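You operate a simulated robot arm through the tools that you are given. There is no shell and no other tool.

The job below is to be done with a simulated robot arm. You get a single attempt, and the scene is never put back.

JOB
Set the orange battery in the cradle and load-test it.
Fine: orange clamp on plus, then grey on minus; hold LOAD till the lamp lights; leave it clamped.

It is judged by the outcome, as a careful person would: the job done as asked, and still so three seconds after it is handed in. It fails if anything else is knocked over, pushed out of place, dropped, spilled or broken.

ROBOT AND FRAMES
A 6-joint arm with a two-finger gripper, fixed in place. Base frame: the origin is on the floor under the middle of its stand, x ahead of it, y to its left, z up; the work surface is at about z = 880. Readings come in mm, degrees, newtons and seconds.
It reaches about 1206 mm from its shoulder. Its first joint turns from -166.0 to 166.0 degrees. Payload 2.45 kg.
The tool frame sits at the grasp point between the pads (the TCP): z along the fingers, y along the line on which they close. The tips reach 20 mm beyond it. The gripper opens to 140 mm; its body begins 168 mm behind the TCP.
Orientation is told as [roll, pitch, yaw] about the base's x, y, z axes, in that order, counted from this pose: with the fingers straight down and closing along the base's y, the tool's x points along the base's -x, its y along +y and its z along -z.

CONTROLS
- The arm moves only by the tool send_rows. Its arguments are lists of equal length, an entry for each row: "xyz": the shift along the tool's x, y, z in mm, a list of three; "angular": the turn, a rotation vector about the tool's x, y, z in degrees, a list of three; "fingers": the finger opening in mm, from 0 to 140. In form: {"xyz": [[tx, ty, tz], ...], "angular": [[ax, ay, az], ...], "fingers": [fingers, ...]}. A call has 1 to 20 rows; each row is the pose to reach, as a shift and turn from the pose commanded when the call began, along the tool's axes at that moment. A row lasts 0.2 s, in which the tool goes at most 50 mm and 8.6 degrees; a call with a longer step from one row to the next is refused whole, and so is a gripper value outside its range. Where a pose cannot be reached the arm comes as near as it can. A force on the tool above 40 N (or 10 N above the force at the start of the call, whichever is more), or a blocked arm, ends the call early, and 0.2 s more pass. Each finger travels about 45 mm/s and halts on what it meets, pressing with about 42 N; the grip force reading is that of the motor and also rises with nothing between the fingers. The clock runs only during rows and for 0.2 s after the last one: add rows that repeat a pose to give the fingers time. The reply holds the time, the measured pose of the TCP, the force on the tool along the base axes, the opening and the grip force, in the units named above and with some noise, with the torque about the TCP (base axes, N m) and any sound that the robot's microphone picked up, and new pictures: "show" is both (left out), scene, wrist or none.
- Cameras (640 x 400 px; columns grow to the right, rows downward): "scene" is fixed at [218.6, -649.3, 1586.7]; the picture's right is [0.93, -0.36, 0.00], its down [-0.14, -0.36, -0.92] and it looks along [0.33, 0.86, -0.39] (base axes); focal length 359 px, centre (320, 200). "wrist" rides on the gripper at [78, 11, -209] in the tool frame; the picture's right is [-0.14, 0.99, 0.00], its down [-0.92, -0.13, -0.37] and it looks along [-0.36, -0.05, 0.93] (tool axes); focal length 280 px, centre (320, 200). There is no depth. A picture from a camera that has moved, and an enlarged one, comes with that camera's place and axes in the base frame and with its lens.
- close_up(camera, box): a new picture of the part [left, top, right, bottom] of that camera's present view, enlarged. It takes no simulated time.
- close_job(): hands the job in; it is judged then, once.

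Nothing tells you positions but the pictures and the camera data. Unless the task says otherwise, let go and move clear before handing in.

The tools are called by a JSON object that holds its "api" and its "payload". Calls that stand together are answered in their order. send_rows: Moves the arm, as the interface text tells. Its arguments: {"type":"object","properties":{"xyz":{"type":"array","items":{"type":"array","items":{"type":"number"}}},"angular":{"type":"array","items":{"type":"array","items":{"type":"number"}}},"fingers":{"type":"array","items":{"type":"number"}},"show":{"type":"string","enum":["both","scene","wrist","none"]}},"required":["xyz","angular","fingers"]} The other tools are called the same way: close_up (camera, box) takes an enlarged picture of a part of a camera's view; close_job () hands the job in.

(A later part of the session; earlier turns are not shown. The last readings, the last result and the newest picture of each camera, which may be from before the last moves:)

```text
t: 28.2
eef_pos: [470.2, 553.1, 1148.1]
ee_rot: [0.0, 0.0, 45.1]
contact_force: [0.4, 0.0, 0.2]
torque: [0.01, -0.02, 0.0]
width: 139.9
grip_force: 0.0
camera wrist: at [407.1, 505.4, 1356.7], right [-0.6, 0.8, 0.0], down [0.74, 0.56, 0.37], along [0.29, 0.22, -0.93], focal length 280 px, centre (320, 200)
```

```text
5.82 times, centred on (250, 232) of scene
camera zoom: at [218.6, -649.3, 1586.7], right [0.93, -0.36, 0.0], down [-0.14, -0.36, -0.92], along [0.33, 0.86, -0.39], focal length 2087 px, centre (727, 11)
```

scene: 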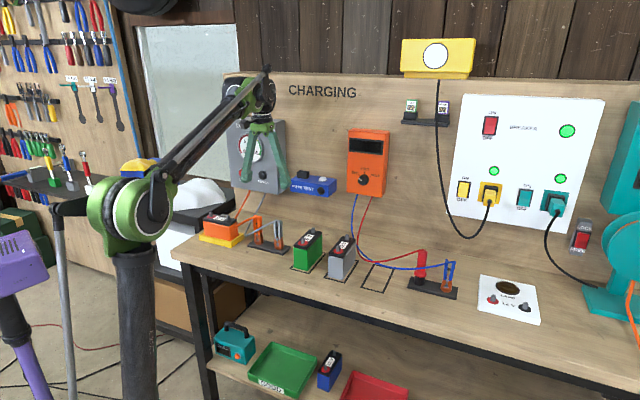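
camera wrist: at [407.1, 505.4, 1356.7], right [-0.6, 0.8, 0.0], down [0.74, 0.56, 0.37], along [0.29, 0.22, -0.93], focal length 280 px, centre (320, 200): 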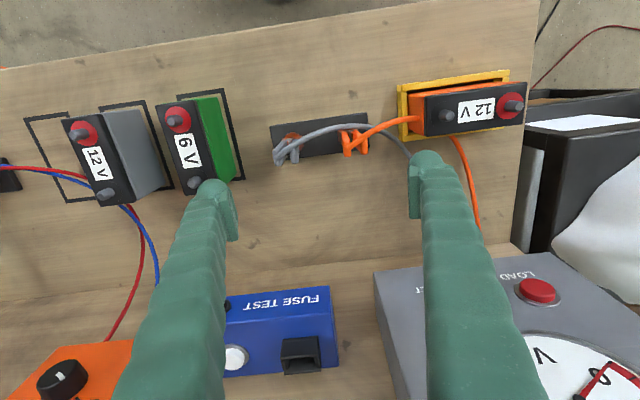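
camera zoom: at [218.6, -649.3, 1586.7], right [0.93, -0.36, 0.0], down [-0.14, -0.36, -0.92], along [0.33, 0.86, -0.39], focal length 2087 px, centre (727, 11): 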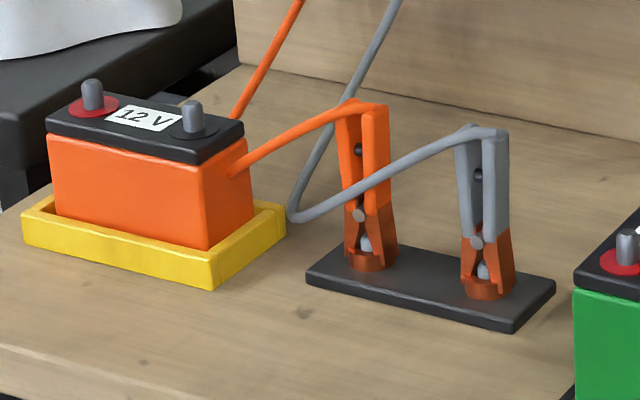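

I can see both clamps standing on their holder, each with two handles about 24 mm apart along the row. I'll go above the orange one with a narrow opening and measure it from closer.

{"api": "send_rows", "payload": {"xyz": [[0, 16, 0], [0, 32, 0], [0, 46, 0], [0, 46, 25], [0, 46, 50], [0, 46, 50]], "angular": [[0, 0, 0], [0, 0, 0], [0, 0, 0], [0, 0, 0], [0, 0, 0], [0, 0, 0]], "fingers": [120, 100, 80, 70, 70, 70], "show": "both"}}

{"api": "close_up", "payload": {"camera": "wrist", "box": [230, 80, 410, 220]}}

{"api": "close_up", "payload": {"camera": "scene", "box": [215, 180, 305, 260]}}

```text
t: 29.6
eef_pos: [439.6, 587.3, 1098.7]
ee_rot: [0.0, -0.1, 45.1]
contact_force: [-0.4, -0.3, -0.1]
torque: [0.04, 0.03, 0.0]
width: 70.1
grip_force: 0.1
camera wrist: at [376.1, 538.9, 1307.8], right [-0.6, 0.8, 0.0], down [0.74, 0.56, 0.37], along [0.29, 0.22, -0.93], focal length 280 px, centre (320, 200)
```

scene: 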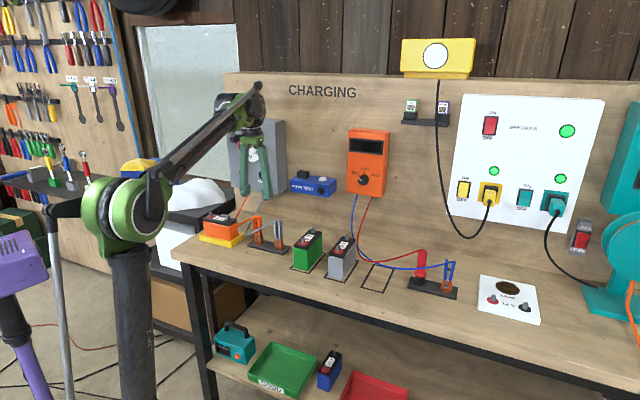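
wrist: 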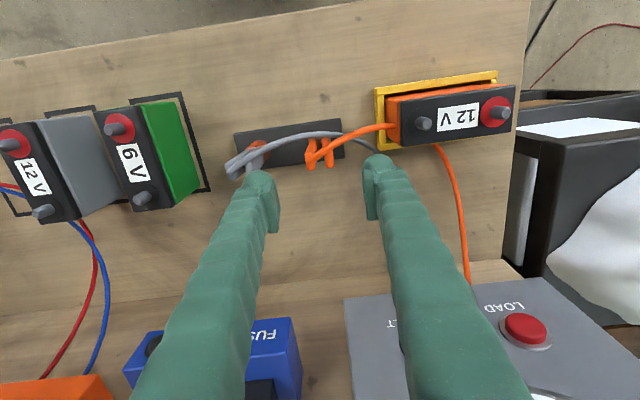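

```text
2.86 times, centred on (320, 150) of wrist
camera zoom: at [376.1, 538.9, 1307.8], right [-0.6, 0.8, 0.0], down [0.74, 0.56, 0.37], along [0.29, 0.22, -0.93], focal length 801 px, centre (320, 343)
```

zoom: 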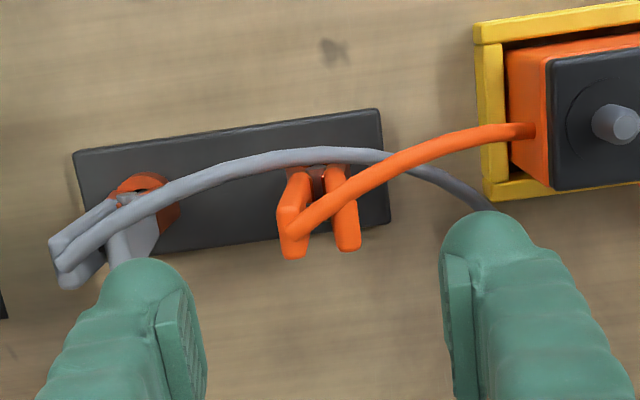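

```text
5.00 times, centred on (260, 220) of scene
camera zoom: at [218.6, -649.3, 1586.7], right [0.93, -0.36, 0.0], down [-0.14, -0.36, -0.92], along [0.33, 0.86, -0.39], focal length 1794 px, centre (620, 100)
```

zoom: 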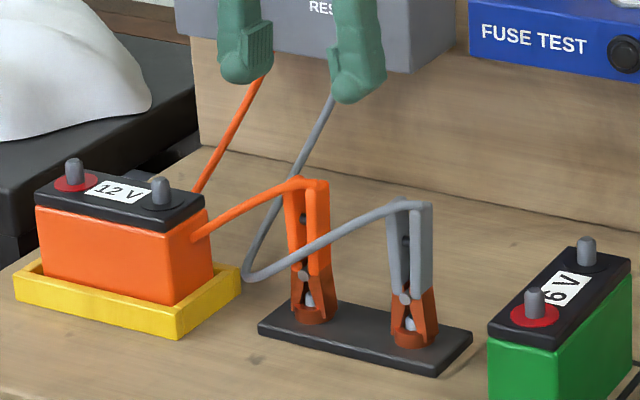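

{"api": "close_up", "payload": {"camera": "wrist", "box": [285, 115, 365, 180]}}

{"api": "close_up", "payload": {"camera": "scene", "box": [245, 205, 300, 255]}}

```text
6.15 times, centred on (325, 148) of wrist
camera zoom: at [376.1, 538.9, 1307.8], right [-0.6, 0.8, 0.0], down [0.74, 0.56, 0.37], along [0.29, 0.22, -0.93], focal length 1726 px, centre (289, 523)
```

zoom: 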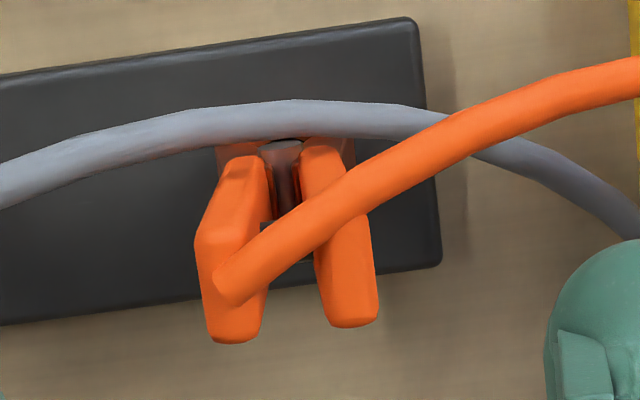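

```text
8.00 times, centred on (272, 230) of scene
camera zoom: at [218.6, -649.3, 1586.7], right [0.93, -0.36, 0.0], down [-0.14, -0.36, -0.92], along [0.33, 0.86, -0.39], focal length 2870 px, centre (700, -40)
```

zoom: 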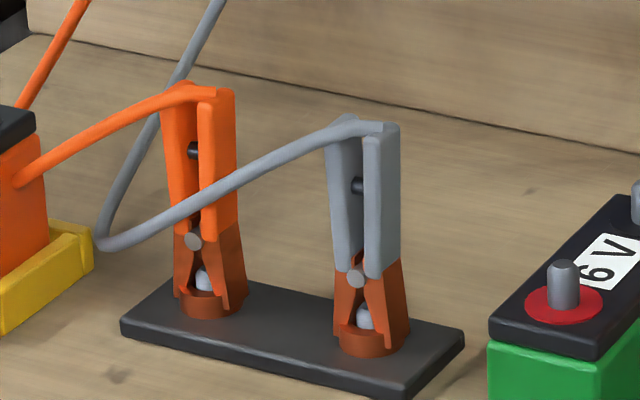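

{"api": "close_up", "payload": {"camera": "wrist", "box": [365, 60, 525, 160]}}

{"api": "close_up", "payload": {"camera": "scene", "box": [195, 205, 275, 255]}}

```text
4.00 times, centred on (445, 110) of wrist
camera zoom: at [376.1, 538.9, 1307.8], right [-0.6, 0.8, 0.0], down [0.74, 0.56, 0.37], along [0.29, 0.22, -0.93], focal length 1122 px, centre (-180, 560)
```

zoom: 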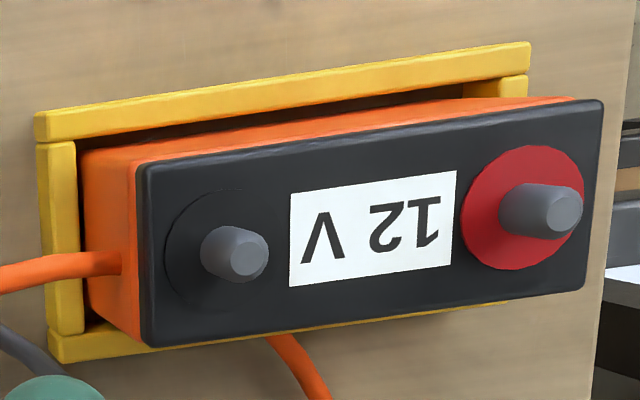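

```text
8.00 times, centred on (235, 230) of scene
camera zoom: at [218.6, -649.3, 1586.7], right [0.93, -0.36, 0.0], down [-0.14, -0.36, -0.92], along [0.33, 0.86, -0.39], focal length 2870 px, centre (1000, -40)
```

zoom: 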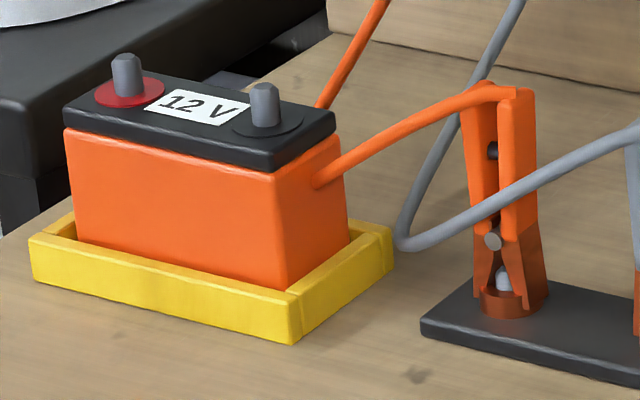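

The orange clamp is centred at about (+3.8, +0.7) in the tool frame, and the plus post is at (+26.1, +208) in the same frame. I'll line up on the clamp and go down with a 60 mm opening.

{"api": "send_rows", "payload": {"xyz": [[3.8, 0.7, 20], [3.8, 0.7, 45], [3.8, 0.7, 70], [3.8, 0.7, 90], [3.8, 0.7, 105], [3.8, 0.7, 115], [3.8, 0.7, 115]], "angular": [[0, 0, 0], [0, 0, 0], [0, 0, 0], [0, 0, 0], [0, 0, 0], [0, 0, 0], [0, 0, 0]], "fingers": [60, 60, 60, 60, 60, 60, 60], "show": "both"}}

{"api": "close_up", "payload": {"camera": "wrist", "box": [240, 100, 420, 260]}}

{"api": "close_up", "payload": {"camera": "scene", "box": [225, 190, 305, 260]}}

```text
t: 31.2
eef_pos: [435.6, 581.5, 983.9]
ee_rot: [0.1, -0.1, 45.0]
contact_force: [-0.4, -0.4, -0.1]
torque: [-0.01, 0.02, -0.01]
width: 60.1
grip_force: 0.0
camera wrist: at [372.0, 534.1, 1191.6], right [-0.6, 0.8, 0.0], down [0.74, 0.56, 0.37], along [0.29, 0.22, -0.93], focal length 280 px, centre (320, 200)
```

scene: 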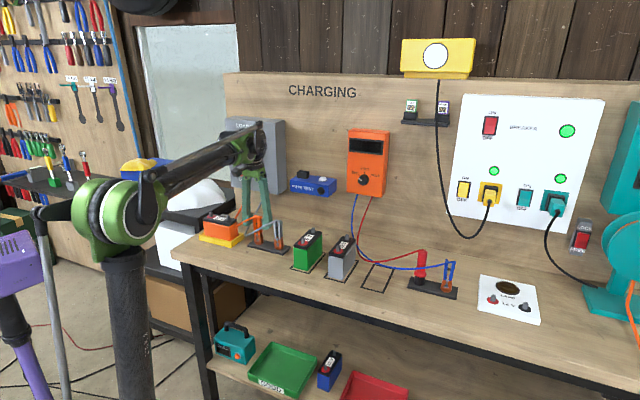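
wrist: 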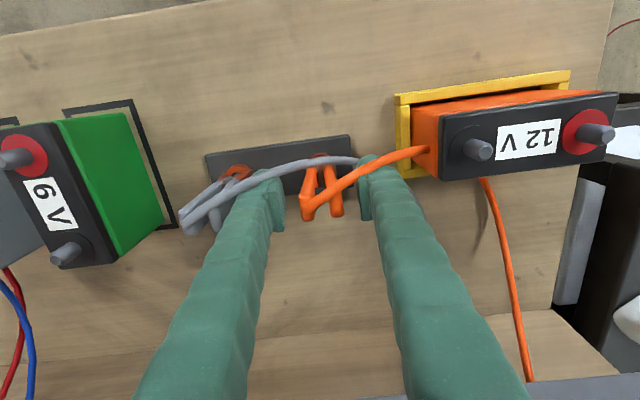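

```text
2.50 times, centred on (330, 180) of wrist
camera zoom: at [372.0, 534.1, 1191.6], right [-0.6, 0.8, 0.0], down [0.74, 0.56, 0.37], along [0.29, 0.22, -0.93], focal length 701 px, centre (295, 250)
```

zoom: 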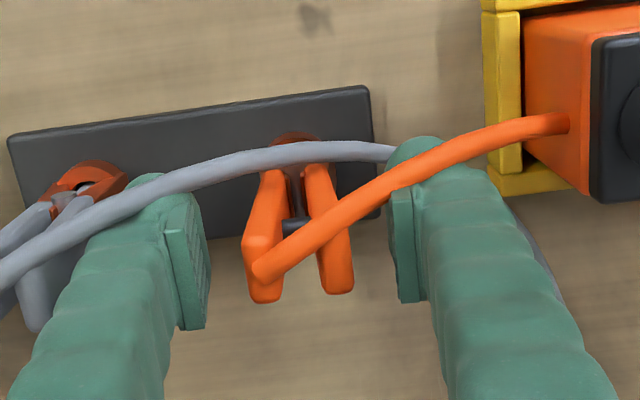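

```text
5.71 times, centred on (265, 225) of scene
camera zoom: at [218.6, -649.3, 1586.7], right [0.93, -0.36, 0.0], down [-0.14, -0.36, -0.92], along [0.33, 0.86, -0.39], focal length 2050 px, centre (634, 57)
```

zoom: 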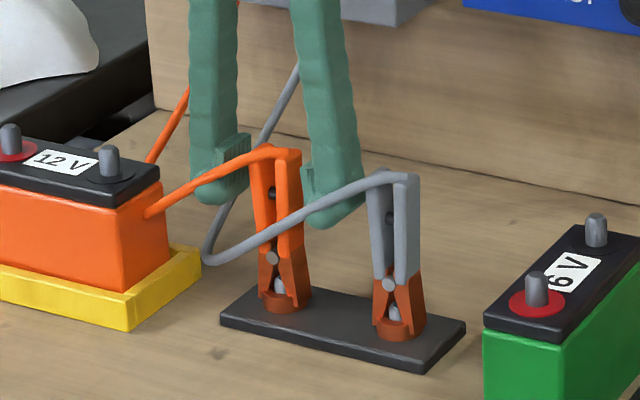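

The pads sit evenly either side of the orange handles. I'll squeeze.

{"api": "send_rows", "payload": {"xyz": [[0, 0, 0], [0, 0, 0], [0, 0, 0], [0, 0, 0], [0, 0, 0], [0, 0, 0], [0, 0, 0]], "angular": [[0, 0, 0], [0, 0, 0], [0, 0, 0], [0, 0, 0], [0, 0, 0], [0, 0, 0], [0, 0, 0]], "fingers": [45, 35, 25, 15, 10, 10, 10], "show": "both"}}

{"api": "close_up", "payload": {"camera": "wrist", "box": [240, 100, 420, 260]}}

{"api": "close_up", "payload": {"camera": "scene", "box": [225, 190, 305, 260]}}

```text
t: 32.8
eef_pos: [436.4, 582.3, 983.7]
ee_rot: [-0.1, 0.1, 45.0]
contact_force: [0.6, 0.6, -0.6]
torque: [0.0, 0.0, -0.03]
width: 28.3
grip_force: 42.0
camera wrist: at [372.1, 534.1, 1191.7], right [-0.6, 0.8, 0.0], down [0.74, 0.56, 0.37], along [0.29, 0.22, -0.93], focal length 280 px, centre (320, 200)
```

scene: 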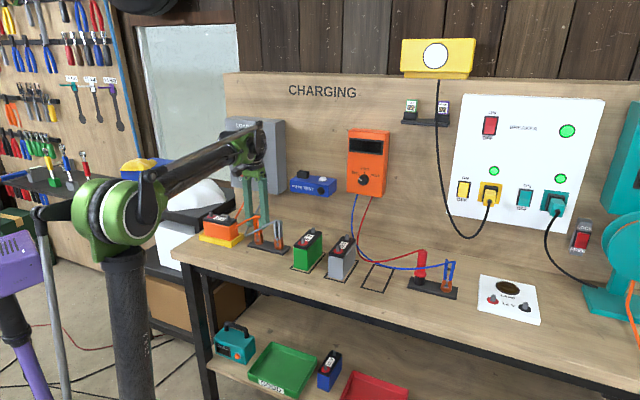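
wrist: 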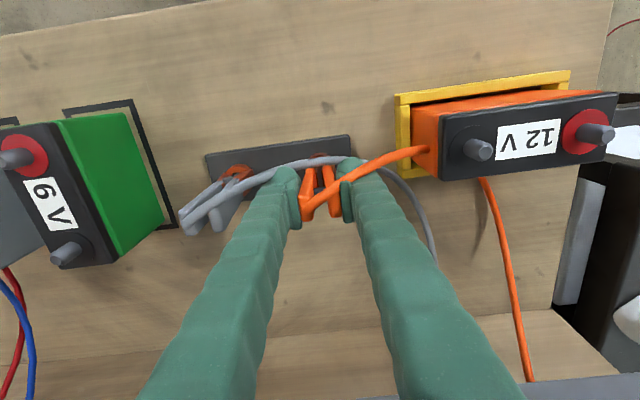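

```text
2.50 times, centred on (330, 180) of wrist
camera zoom: at [372.1, 534.1, 1191.7], right [-0.6, 0.8, 0.0], down [0.74, 0.56, 0.37], along [0.29, 0.22, -0.93], focal length 701 px, centre (295, 250)
```

zoom: 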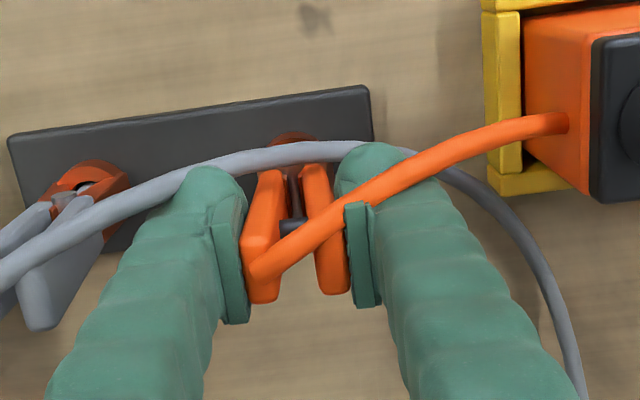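

```text
5.71 times, centred on (265, 225) of scene
camera zoom: at [218.6, -649.3, 1586.7], right [0.93, -0.36, 0.0], down [-0.14, -0.36, -0.92], along [0.33, 0.86, -0.39], focal length 2050 px, centre (634, 57)
```

zoom: 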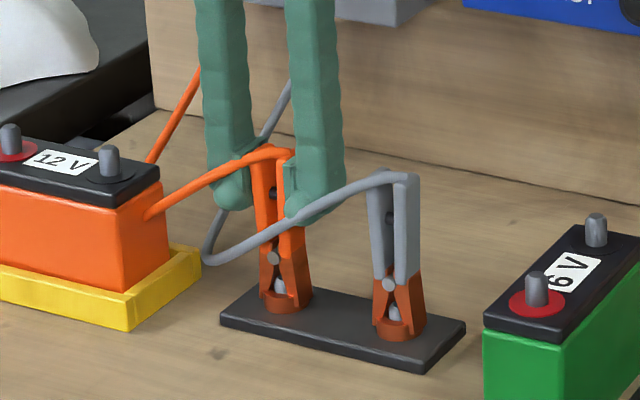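

The grip settled at 28 mm on the handles. I'll lift a few mm slowly and check that the clamp leaves its post without dragging the holder along.

{"api": "send_rows", "payload": {"xyz": [[0, 0, -1.5], [0, 0, -3], [0, 0, -5], [0, 0, -5]], "angular": [[0, 0, 0], [0, 0, 0], [0, 0, 0], [0, 0, 0]], "fingers": [10, 10, 10, 10], "show": "none"}}

{"api": "close_up", "payload": {"camera": "wrist", "box": [240, 100, 420, 260]}}

{"api": "close_up", "payload": {"camera": "scene", "box": [225, 190, 305, 260]}}

```text
t: 33.8
eef_pos: [435.8, 583.9, 989.0]
ee_rot: [0.0, -0.1, 45.0]
contact_force: [-0.6, 0.9, -1.0]
torque: [0.0, -0.01, -0.04]
width: 28.4
grip_force: 41.9
```

```text
2.50 times, centred on (330, 180) of wrist
camera zoom: at [372.6, 536.1, 1197.5], right [-0.6, 0.8, 0.0], down [0.74, 0.56, 0.37], along [0.29, 0.22, -0.93], focal length 701 px, centre (295, 250)
```

zoom: 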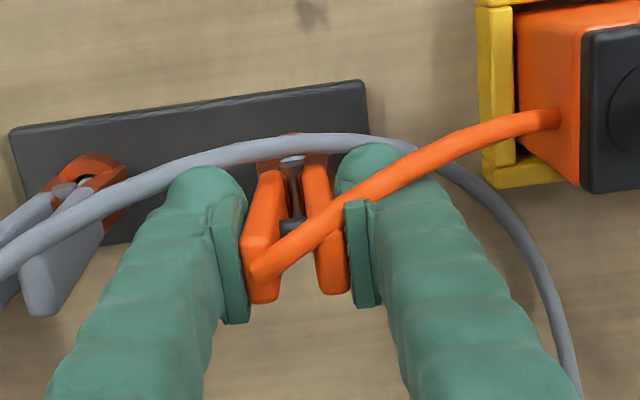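

```text
5.71 times, centred on (265, 225) of scene
camera zoom: at [218.6, -649.3, 1586.7], right [0.93, -0.36, 0.0], down [-0.14, -0.36, -0.92], along [0.33, 0.86, -0.39], focal length 2050 px, centre (634, 57)
```

zoom: 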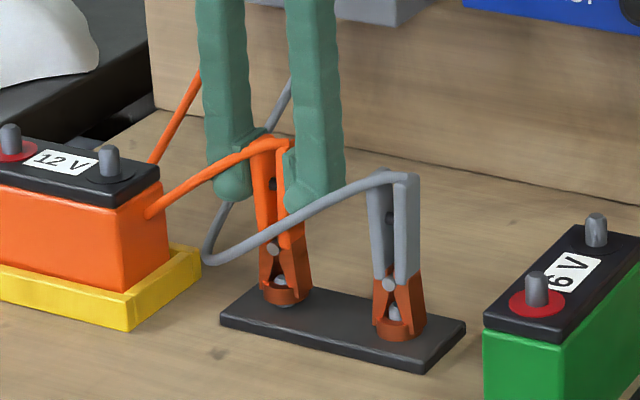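

The clamp slid cleanly off its post at about 1 N, and the holder and grey clamp stayed put. I'll lift it well clear and carry it to just above the plus post.

{"api": "send_rows", "payload": {"xyz": [[0, 0, -35], [0, 0, -70], [0, 0, -100], [0, 0, -126], [5, 40, -126], [10, 80, -126], [15, 120, -126], [19, 160, -126], [22, 190, -126], [22.3, 207, -126], [22.3, 207, -126]], "angular": [[0, 0, 0], [0, 0, 0], [0, 0, 0], [0, 0, 0], [0, 0, 0], [0, 0, 0], [0, 0, 0], [0, 0, 0], [0, 0, 0], [0, 0, 0], [0, 0, 0]], "fingers": [10, 10, 10, 10, 10, 10, 10, 10, 10, 10, 10], "show": "both"}}

{"api": "close_up", "payload": {"camera": "wrist", "box": [240, 100, 420, 260]}}

{"api": "close_up", "payload": {"camera": "scene", "box": [180, 160, 290, 260]}}

```text
t: 36.2
eef_pos: [274.8, 717.2, 1112.8]
ee_rot: [-0.1, 0.0, 45.0]
contact_force: [0.3, 0.1, -1.4]
torque: [-0.02, 0.04, -0.02]
width: 28.2
grip_force: 41.8
camera wrist: at [210.9, 669.4, 1321.3], right [-0.6, 0.8, 0.0], down [0.74, 0.56, 0.37], along [0.29, 0.22, -0.93], focal length 280 px, centre (320, 200)
```

scene: 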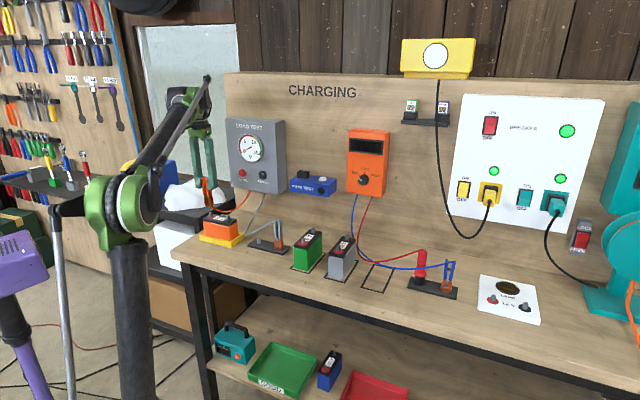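
wrist: 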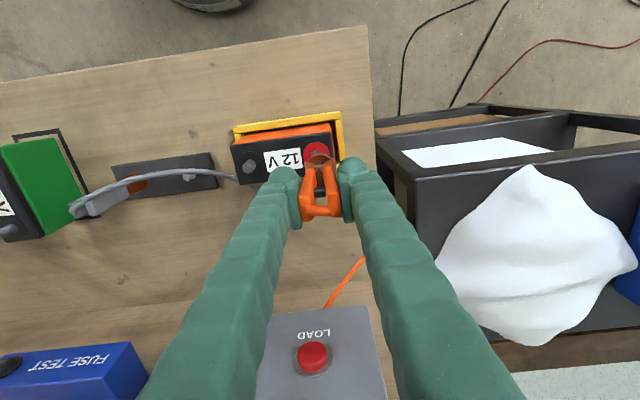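

```text
2.50 times, centred on (330, 180) of wrist
camera zoom: at [210.9, 669.4, 1321.3], right [-0.6, 0.8, 0.0], down [0.74, 0.56, 0.37], along [0.29, 0.22, -0.93], focal length 701 px, centre (295, 250)
```

zoom: 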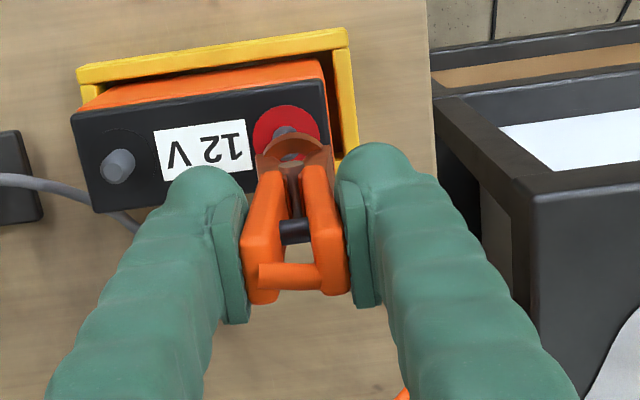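

```text
4.00 times, centred on (235, 210) of scene
camera zoom: at [218.6, -649.3, 1586.7], right [0.93, -0.36, 0.0], down [-0.14, -0.36, -0.92], along [0.33, 0.86, -0.39], focal length 1435 px, centre (660, 160)
```

zoom: 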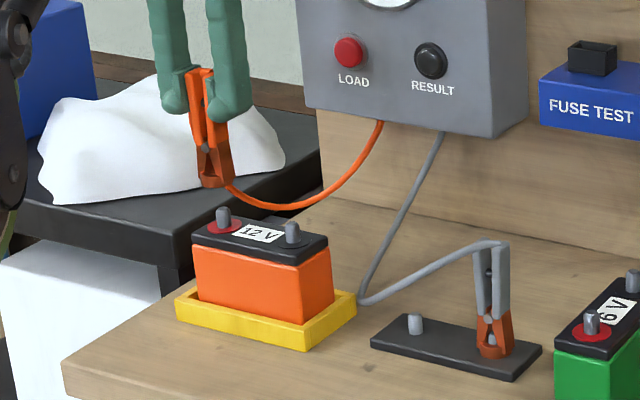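

The clamp is above the plus post. I'll zoom in to compare its ring with the post.

{"api": "close_up", "payload": {"camera": "wrist", "box": [290, 125, 350, 175]}}

{"api": "close_up", "payload": {"camera": "scene", "box": [205, 170, 265, 230]}}

```text
8.00 times, centred on (320, 150) of wrist
camera zoom: at [210.9, 669.4, 1321.3], right [-0.6, 0.8, 0.0], down [0.74, 0.56, 0.37], along [0.29, 0.22, -0.93], focal length 2243 px, centre (320, 600)
```

zoom: 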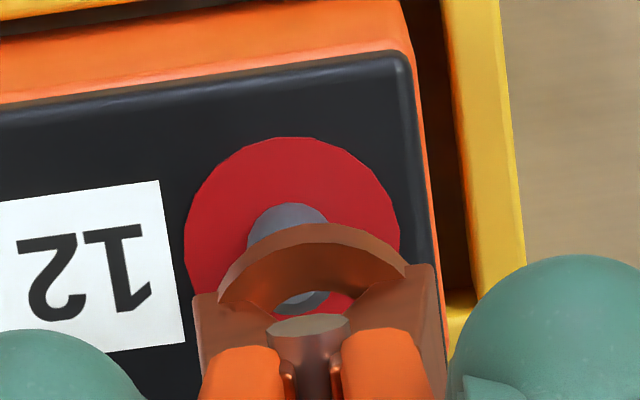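

```text
6.67 times, centred on (235, 200) of scene
camera zoom: at [218.6, -649.3, 1586.7], right [0.93, -0.36, 0.0], down [-0.14, -0.36, -0.92], along [0.33, 0.86, -0.39], focal length 2391 px, centre (887, 200)
```

zoom: 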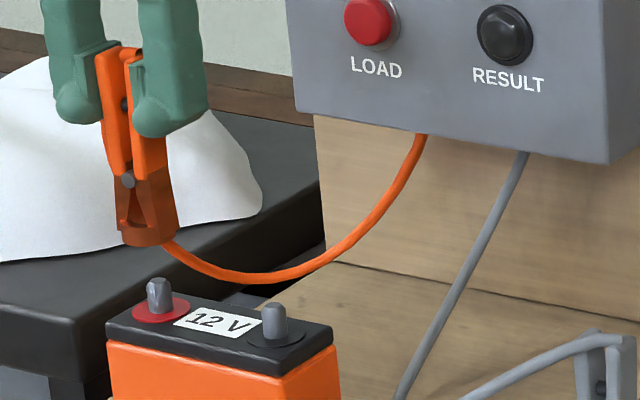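

{"api": "close_up", "payload": {"camera": "wrist", "box": [105, 140, 225, 210]}}

{"api": "close_up", "payload": {"camera": "wrist", "box": [290, 130, 370, 220]}}

{"api": "close_up", "payload": {"camera": "scene", "box": [205, 170, 245, 215]}}

```text
5.33 times, centred on (165, 175) of wrist
camera zoom: at [210.9, 669.4, 1321.3], right [-0.6, 0.8, 0.0], down [0.74, 0.56, 0.37], along [0.29, 0.22, -0.93], focal length 1495 px, centre (1147, 333)
```

zoom: 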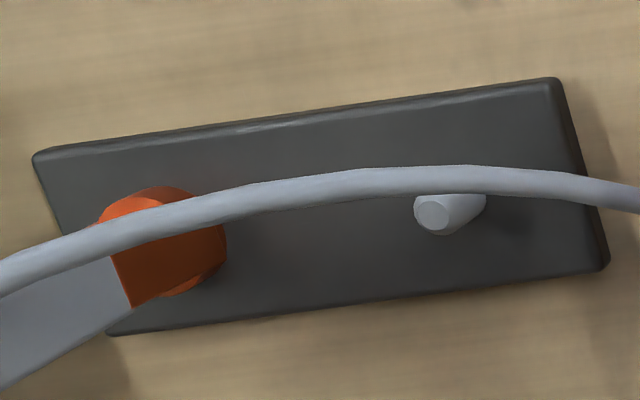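

```text
4.44 times, centred on (330, 175) of wrist
camera zoom: at [210.9, 669.4, 1321.3], right [-0.6, 0.8, 0.0], down [0.74, 0.56, 0.37], along [0.29, 0.22, -0.93], focal length 1246 px, centre (276, 311)
```

zoom: 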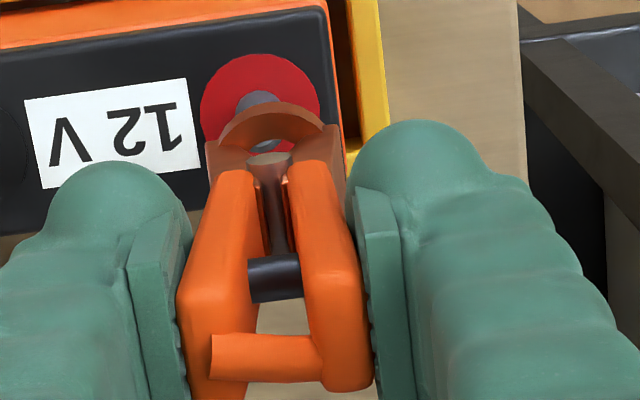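

```text
8.89 times, centred on (225, 192) of scene
camera zoom: at [218.6, -649.3, 1586.7], right [0.93, -0.36, 0.0], down [-0.14, -0.36, -0.92], along [0.33, 0.86, -0.39], focal length 3188 px, centre (1164, 267)
```

zoom: 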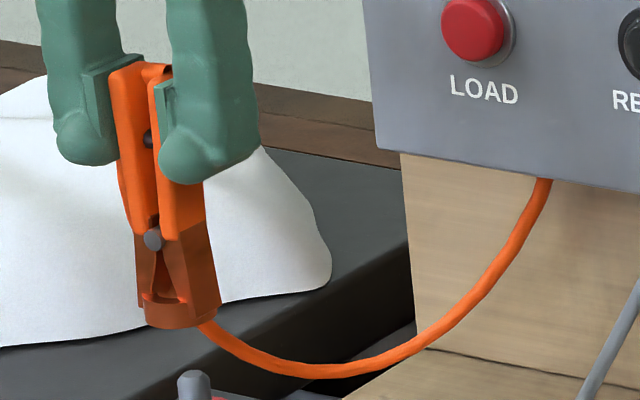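

Up close, the post sits about 3 mm off along −y from the ring. I'll shift that way, lower to just above the post tip and compare again.

{"api": "send_rows", "payload": {"xyz": [[0, -1.5, 5], [0, -3.2, 10], [0, -3.2, 16], [0, -3.2, 20], [0, -3.2, 20]], "angular": [[0, 0, 0], [0, 0, 0], [0, 0, 0], [0, 0, 0], [0, 0, 0]], "fingers": [10, 10, 10, 10, 10], "show": "none"}}

{"api": "close_up", "payload": {"camera": "wrist", "box": [290, 125, 350, 175]}}

{"api": "close_up", "payload": {"camera": "scene", "box": [205, 185, 245, 225]}}

```text
t: 37.4
eef_pos: [275.8, 713.0, 1094.2]
ee_rot: [0.0, 0.0, 45.0]
contact_force: [-0.2, -1.0, -0.6]
torque: [0.01, 0.0, 0.03]
width: 28.3
grip_force: 42.3
```

```text
8.00 times, centred on (320, 150) of wrist
camera zoom: at [212.7, 664.5, 1302.3], right [-0.6, 0.8, 0.0], down [0.74, 0.56, 0.37], along [0.29, 0.22, -0.93], focal length 2243 px, centre (320, 600)
```

zoom: 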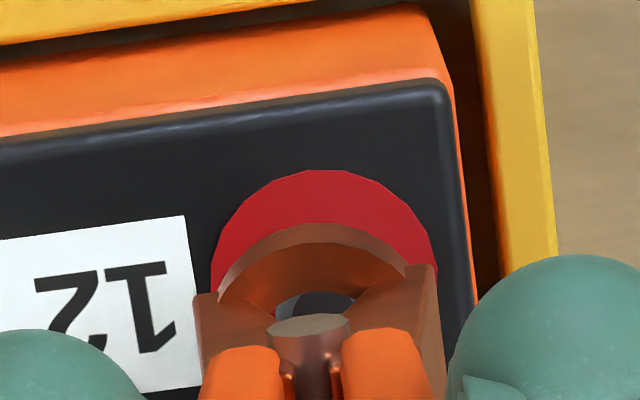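

```text
10.00 times, centred on (225, 205) of scene
camera zoom: at [218.6, -649.3, 1586.7], right [0.93, -0.36, 0.0], down [-0.14, -0.36, -0.92], along [0.33, 0.86, -0.39], focal length 3587 px, centre (1270, 150)
```

zoom: 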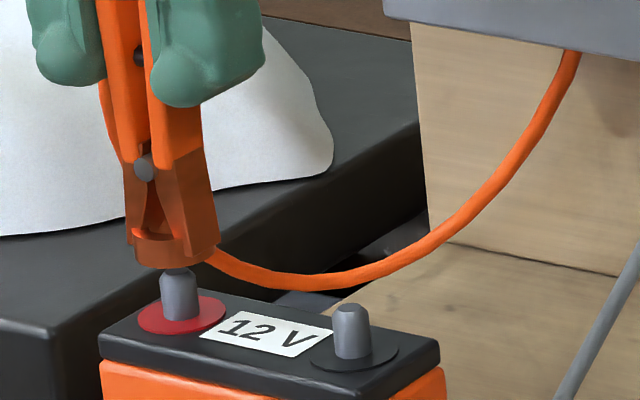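

The ring now hangs just above the plus post, with about 2 mm left to correct toward the wall. I'll apply that and lower it over the post slowly, watching the force.

{"api": "send_rows", "payload": {"xyz": [[-1, 0, 0], [-2, 0, 0], [-2, 0, 4], [-2, 0, 8], [-2, 0, 12], [-2, 0, 12]], "angular": [[0, 0, 0], [0, 0, 0], [0, 0, 0], [0, 0, 0], [0, 0, 0], [0, 0, 0]], "fingers": [10, 10, 10, 10, 10, 10], "show": "none"}}

{"api": "close_up", "payload": {"camera": "wrist", "box": [290, 125, 350, 175]}}

{"api": "close_up", "payload": {"camera": "scene", "box": [205, 185, 245, 225]}}

```text
t: 38.8
eef_pos: [276.8, 713.9, 1082.1]
ee_rot: [-0.1, 0.0, 45.0]
contact_force: [-0.3, 0.8, -1.1]
torque: [0.02, -0.01, 0.0]
width: 28.3
grip_force: 41.7
```

```text
8.00 times, centred on (320, 150) of wrist
camera zoom: at [214.0, 665.4, 1290.5], right [-0.6, 0.8, 0.0], down [0.74, 0.56, 0.37], along [0.29, 0.22, -0.93], focal length 2243 px, centre (320, 600)
```

zoom: 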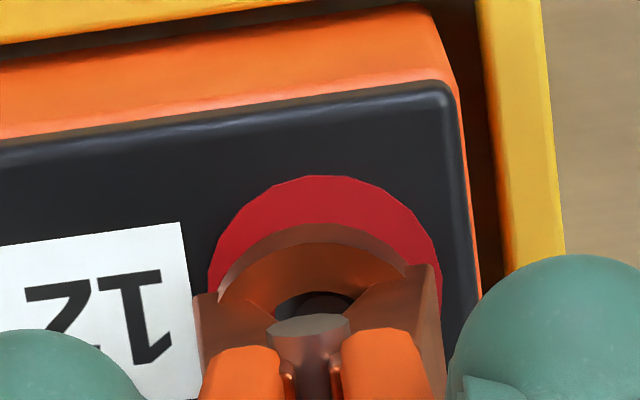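

```text
10.00 times, centred on (225, 205) of scene
camera zoom: at [218.6, -649.3, 1586.7], right [0.93, -0.36, 0.0], down [-0.14, -0.36, -0.92], along [0.33, 0.86, -0.39], focal length 3587 px, centre (1270, 150)
```

zoom: 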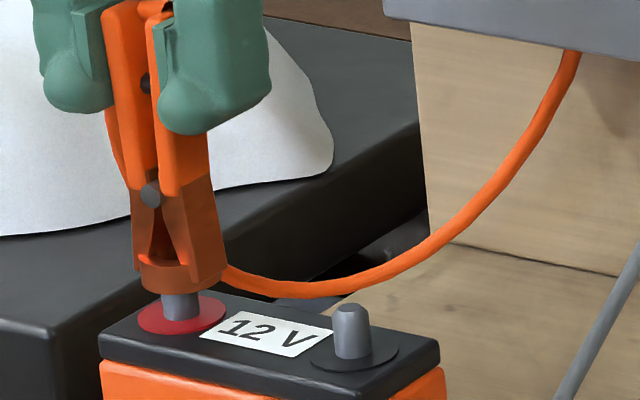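

The ring has started over the post with no contact force. I'll keep lowering it toward the lid.

{"api": "send_rows", "payload": {"xyz": [[0, 0, 3], [0, 0, 6], [0, 0, 9], [0, 0, 12], [0, 0, 14], [0, 0, 14]], "angular": [[0, 0, 0], [0, 0, 0], [0, 0, 0], [0, 0, 0], [0, 0, 0], [0, 0, 0]], "fingers": [10, 10, 10, 10, 10, 10], "show": "none"}}

{"api": "close_up", "payload": {"camera": "wrist", "box": [280, 125, 360, 192]}}

{"api": "close_up", "payload": {"camera": "scene", "box": [205, 185, 245, 225]}}

```text
t: 40.2
eef_pos: [278.6, 714.0, 1069.4]
ee_rot: [0.1, 0.0, 44.9]
contact_force: [3.1, 5.8, 20.4]
torque: [0.25, -0.24, 0.02]
width: 28.0
grip_force: 41.9
```

```text
5.97 times, centred on (320, 158) of wrist
camera zoom: at [214.3, 664.9, 1277.0], right [-0.6, 0.8, 0.0], down [0.74, 0.56, 0.37], along [0.29, 0.22, -0.93], focal length 1674 px, centre (320, 448)
```

zoom: 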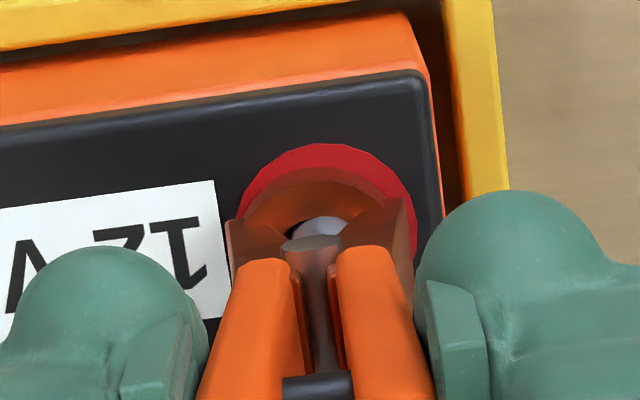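

```text
10.00 times, centred on (225, 205) of scene
camera zoom: at [218.6, -649.3, 1586.7], right [0.93, -0.36, 0.0], down [-0.14, -0.36, -0.92], along [0.33, 0.86, -0.39], focal length 3587 px, centre (1270, 150)
```

zoom: 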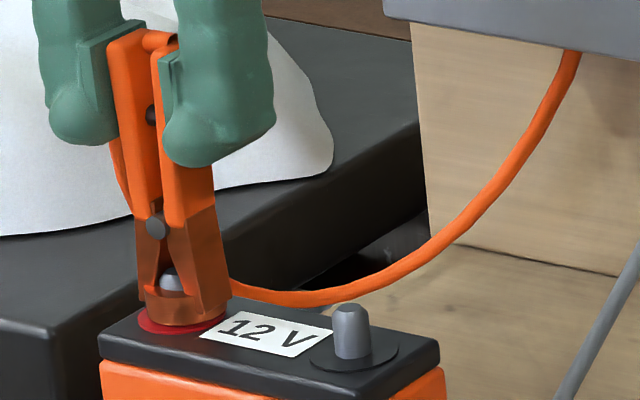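

The ring is seated around the plus post with the post knob visible inside, just as it sat on the holder, pressing at about 20 N. I'll ease off slightly and open the fingers.

{"api": "send_rows", "payload": {"xyz": [[0, 0, -0.8], [0, 0, -0.8], [0, 0, -0.8], [0, 0, -0.8], [0, 0, -0.8], [0, 0, -0.8]], "angular": [[0, 0, 0], [0, 0, 0], [0, 0, 0], [0, 0, 0], [0, 0, 0], [0, 0, 0]], "fingers": [20, 30, 40, 50, 60, 60], "show": "both"}}

{"api": "close_up", "payload": {"camera": "wrist", "box": [260, 125, 380, 225]}}

{"api": "close_up", "payload": {"camera": "scene", "box": [205, 185, 245, 225]}}

```text
t: 41.6
eef_pos: [278.1, 713.3, 1069.0]
ee_rot: [-0.1, -0.1, 45.0]
contact_force: [-0.2, -0.6, -0.2]
torque: [0.02, -0.01, -0.01]
width: 59.9
grip_force: 0.0
camera wrist: at [214.6, 665.1, 1277.4], right [-0.6, 0.8, 0.0], down [0.74, 0.56, 0.37], along [0.29, 0.22, -0.93], focal length 280 px, centre (320, 200)
```

scene: 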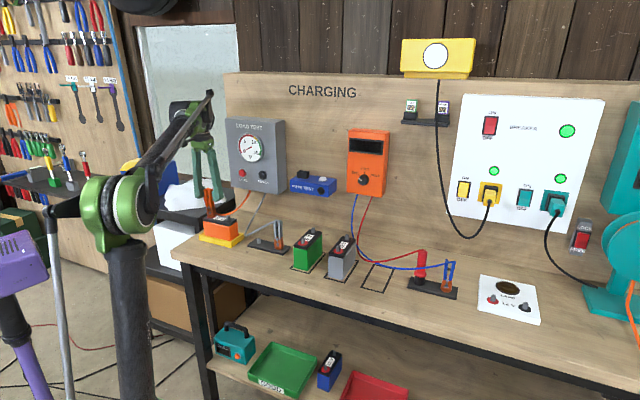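
wrist: 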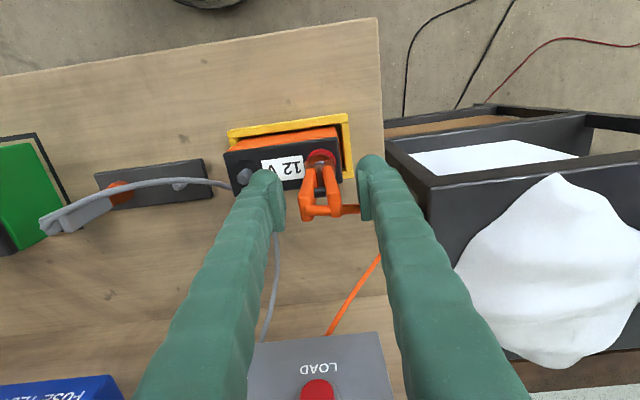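

```text
4.00 times, centred on (320, 175) of wrist
camera zoom: at [214.6, 665.1, 1277.4], right [-0.6, 0.8, 0.0], down [0.74, 0.56, 0.37], along [0.29, 0.22, -0.93], focal length 1122 px, centre (320, 300)
```

zoom: 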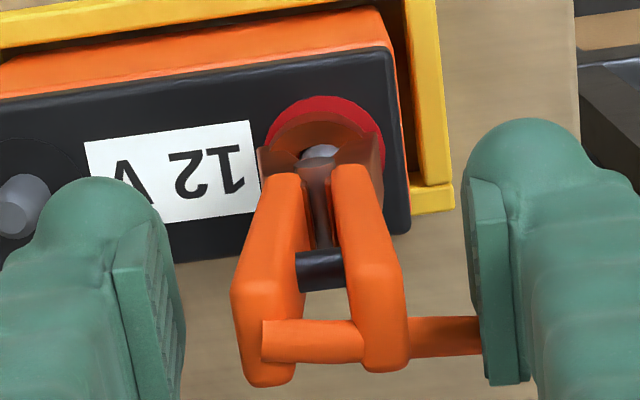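

```text
10.00 times, centred on (225, 205) of scene
camera zoom: at [218.6, -649.3, 1586.7], right [0.93, -0.36, 0.0], down [-0.14, -0.36, -0.92], along [0.33, 0.86, -0.39], focal length 3587 px, centre (1270, 150)
```

zoom: 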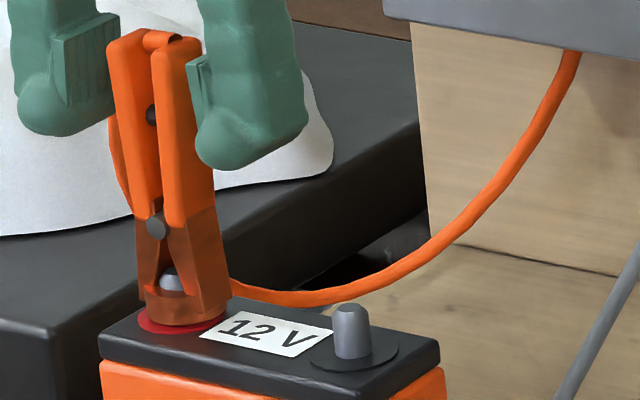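

The orange clamp stands firmly on plus after release. I'll rise clear of it and go above the grey clamp.

{"api": "send_rows", "payload": {"xyz": [[0, 0, -25], [0, 0, -55], [0, 0, -85], [-2, -37, -85], [-4, -74, -85], [-7, -111, -85], [-9, -148, -85], [-11, -185, -85], [-13, -222, -75], [-16, -259, -60], [-18, -296, -40], [-18, -296, -40]], "angular": [[0, 0, 0], [0, 0, 0], [0, 0, 0], [0, 0, 0], [0, 0, 0], [0, 0, 0], [0, 0, 0], [0, 0, 0], [0, 0, 0], [0, 0, 0], [0, 0, 0], [0, 0, 0]], "fingers": [60, 60, 60, 60, 60, 60, 60, 60, 60, 60, 60, 60], "show": "both"}}

{"api": "close_up", "payload": {"camera": "wrist", "box": [240, 80, 400, 200]}}

{"api": "close_up", "payload": {"camera": "scene", "box": [195, 180, 305, 260]}}

```text
t: 44.2
eef_pos: [495.1, 521.2, 1112.2]
ee_rot: [0.0, 0.0, 44.9]
contact_force: [0.6, 0.2, -0.2]
torque: [-0.02, 0.05, 0.02]
width: 60.1
grip_force: 0.0
camera wrist: at [432.1, 472.2, 1320.2], right [-0.6, 0.8, 0.0], down [0.74, 0.56, 0.37], along [0.29, 0.22, -0.93], focal length 280 px, centre (320, 200)
```

scene: 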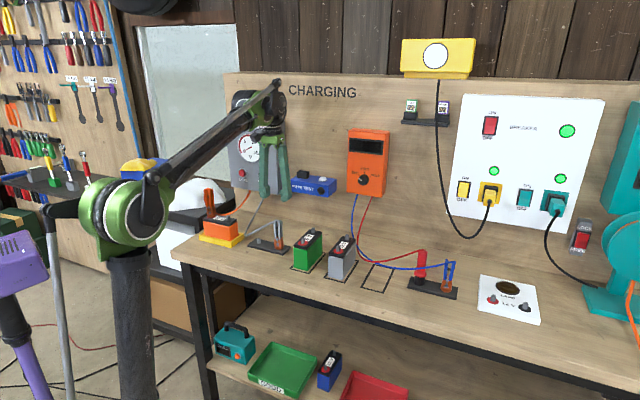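
wrist: 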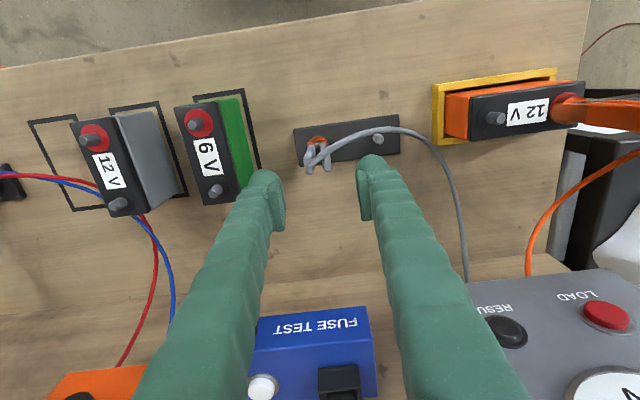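

```text
3.33 times, centred on (320, 140) of wrist
camera zoom: at [432.1, 472.2, 1320.2], right [-0.6, 0.8, 0.0], down [0.74, 0.56, 0.37], along [0.29, 0.22, -0.93], focal length 935 px, centre (320, 400)
```

zoom: 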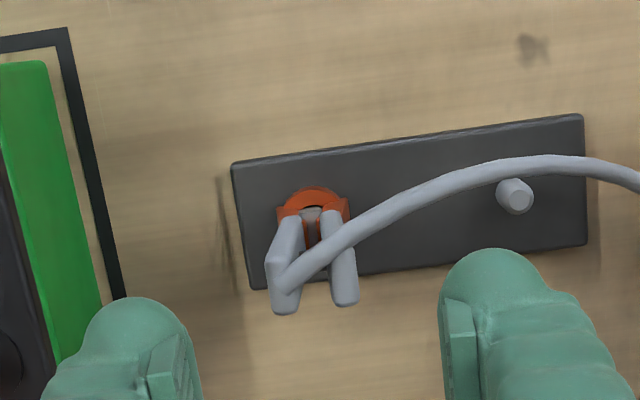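

```text
5.00 times, centred on (250, 220) of scene
camera zoom: at [218.6, -649.3, 1586.7], right [0.93, -0.36, 0.0], down [-0.14, -0.36, -0.92], along [0.33, 0.86, -0.39], focal length 1794 px, centre (670, 100)
```

zoom: 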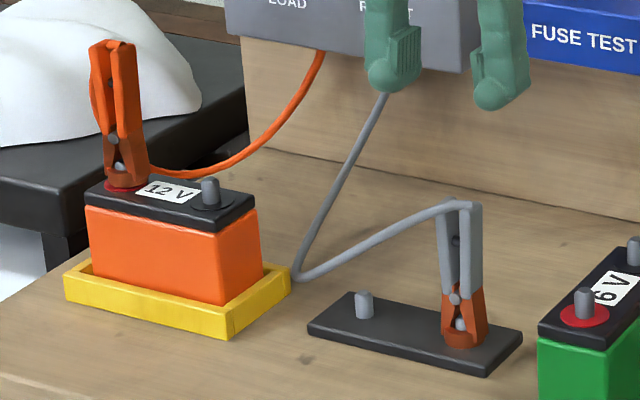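

{"api": "close_up", "payload": {"camera": "wrist", "box": [285, 125, 365, 180]}}

```text
7.27 times, centred on (325, 152) of wrist
camera zoom: at [432.1, 472.2, 1320.2], right [-0.6, 0.8, 0.0], down [0.74, 0.56, 0.37], along [0.29, 0.22, -0.93], focal length 2039 px, centre (284, 546)
```

zoom: 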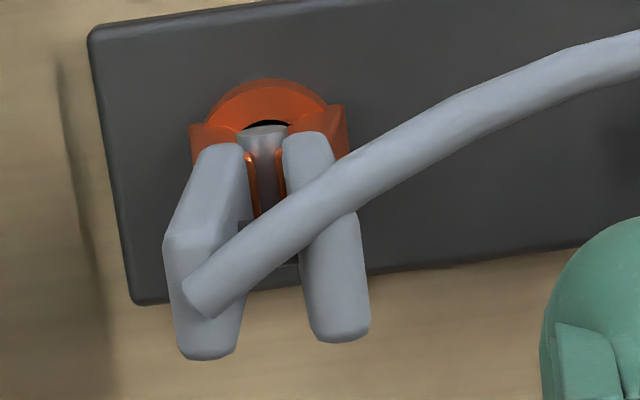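

The grey clamp sits about (−2, −2.5) mm from the tool centre. I'll correct for that and go down to the same grasp height.

{"api": "send_rows", "payload": {"xyz": [[-2, -2.6, 15], [-2, -2.6, 40], [-2, -2.6, 65], [-2, -2.6, 90], [-2, -2.6, 110], [-2, -2.6, 122], [-2, -2.6, 127], [-2, -2.6, 127]], "angular": [[0, 0, 0], [0, 0, 0], [0, 0, 0], [0, 0, 0], [0, 0, 0], [0, 0, 0], [0, 0, 0], [0, 0, 0]], "fingers": [60, 60, 60, 60, 60, 60, 60, 60], "show": "none"}}

{"api": "close_up", "payload": {"camera": "wrist", "box": [240, 100, 420, 260]}}

{"api": "close_up", "payload": {"camera": "scene", "box": [225, 190, 325, 270]}}

```text
t: 46.0
eef_pos: [502.7, 518.4, 982.4]
ee_rot: [-0.1, 0.0, 45.0]
contact_force: [0.0, 0.3, 0.0]
torque: [-0.02, 0.0, 0.01]
width: 60.2
grip_force: 0.0
```

```text
2.50 times, centred on (330, 180) of wrist
camera zoom: at [439.8, 470.3, 1190.5], right [-0.6, 0.8, 0.0], down [0.74, 0.56, 0.37], along [0.29, 0.22, -0.93], focal length 701 px, centre (295, 250)
```

zoom: 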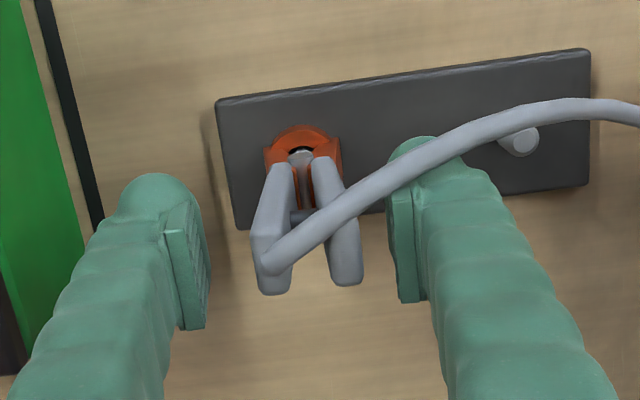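

```text
5.00 times, centred on (275, 230) of scene
camera zoom: at [218.6, -649.3, 1586.7], right [0.93, -0.36, 0.0], down [-0.14, -0.36, -0.92], along [0.33, 0.86, -0.39], focal length 1794 px, centre (545, 50)
```

zoom: 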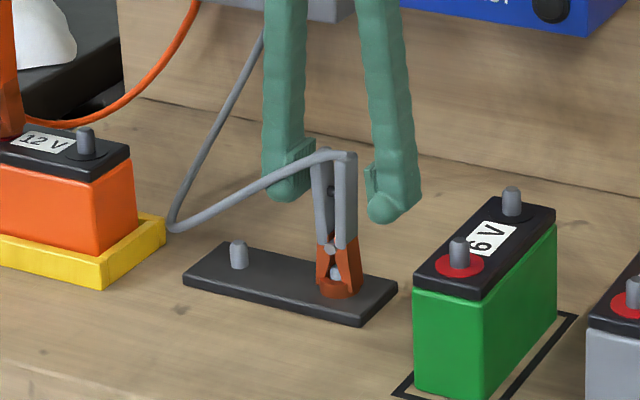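

The clamp is about 4 mm to +y of the finger centre, so I'll shift before closing to avoid dragging it.

{"api": "send_rows", "payload": {"xyz": [[0, 2, 0], [0, 4, 0], [0, 4, 0]], "angular": [[0, 0, 0], [0, 0, 0], [0, 0, 0]], "fingers": [60, 60, 60], "show": "none"}}

{"api": "close_up", "payload": {"camera": "wrist", "box": [240, 100, 420, 260]}}

```text
t: 46.8
eef_pos: [499.3, 520.7, 981.5]
ee_rot: [0.1, 0.0, 45.0]
contact_force: [-0.3, 0.0, 0.0]
torque: [0.0, 0.0, 0.03]
width: 60.4
grip_force: 0.1
```

```text
2.50 times, centred on (330, 180) of wrist
camera zoom: at [436.5, 472.1, 1190.5], right [-0.6, 0.8, 0.0], down [0.74, 0.56, 0.37], along [0.29, 0.22, -0.93], focal length 701 px, centre (295, 250)
```

zoom: 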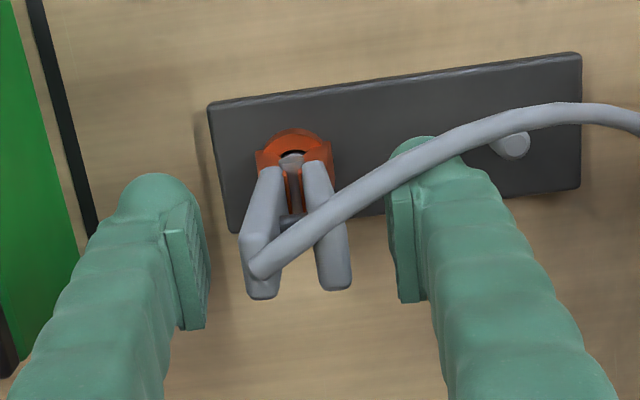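

Centred now. I'll close on the grey handles and lift a few mm to check it comes free.

{"api": "send_rows", "payload": {"xyz": [[0, 0, 0], [0, 0, 0], [0, 0, 0], [0, 0, 0], [0, 0, 0], [0, 0, 0], [0, 0, -2], [0, 0, -5], [0, 0, -8], [0, 0, -8]], "angular": [[0, 0, 0], [0, 0, 0], [0, 0, 0], [0, 0, 0], [0, 0, 0], [0, 0, 0], [0, 0, 0], [0, 0, 0], [0, 0, 0], [0, 0, 0]], "fingers": [45, 35, 25, 15, 10, 10, 10, 10, 10, 10], "show": "none"}}

{"api": "close_up", "payload": {"camera": "wrist", "box": [240, 100, 420, 260]}}

{"api": "close_up", "payload": {"camera": "scene", "box": [225, 190, 325, 270]}}

```text
t: 49.0
eef_pos: [498.9, 517.9, 990.2]
ee_rot: [0.0, 0.1, 45.0]
contact_force: [-0.4, 0.5, 0.7]
torque: [0.03, 0.0, -0.02]
width: 28.3
grip_force: 42.0
```

```text
2.50 times, centred on (330, 180) of wrist
camera zoom: at [436.3, 470.9, 1198.6], right [-0.6, 0.8, 0.0], down [0.74, 0.56, 0.37], along [0.29, 0.22, -0.93], focal length 701 px, centre (295, 250)
```

zoom: 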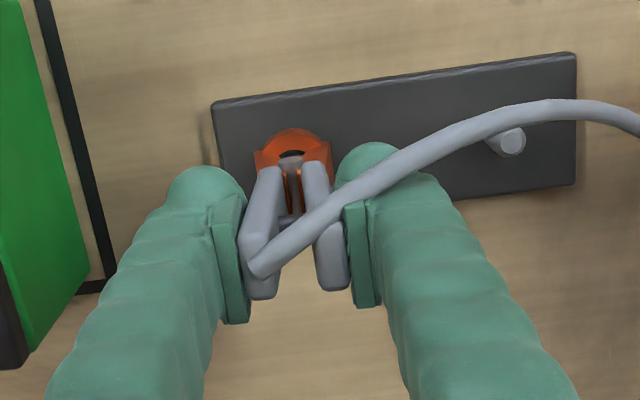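

```text
5.00 times, centred on (275, 230) of scene
camera zoom: at [218.6, -649.3, 1586.7], right [0.93, -0.36, 0.0], down [-0.14, -0.36, -0.92], along [0.33, 0.86, -0.39], focal length 1794 px, centre (545, 50)
```

zoom: 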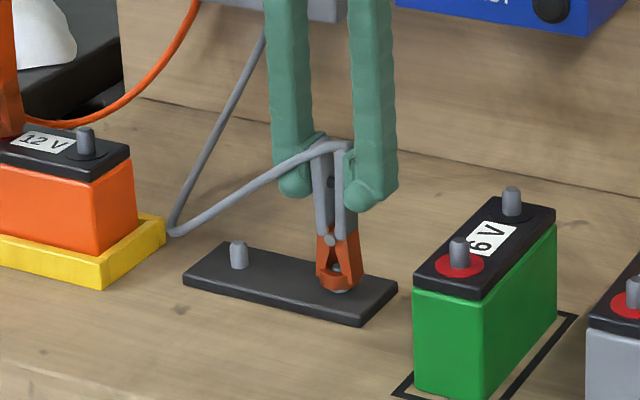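

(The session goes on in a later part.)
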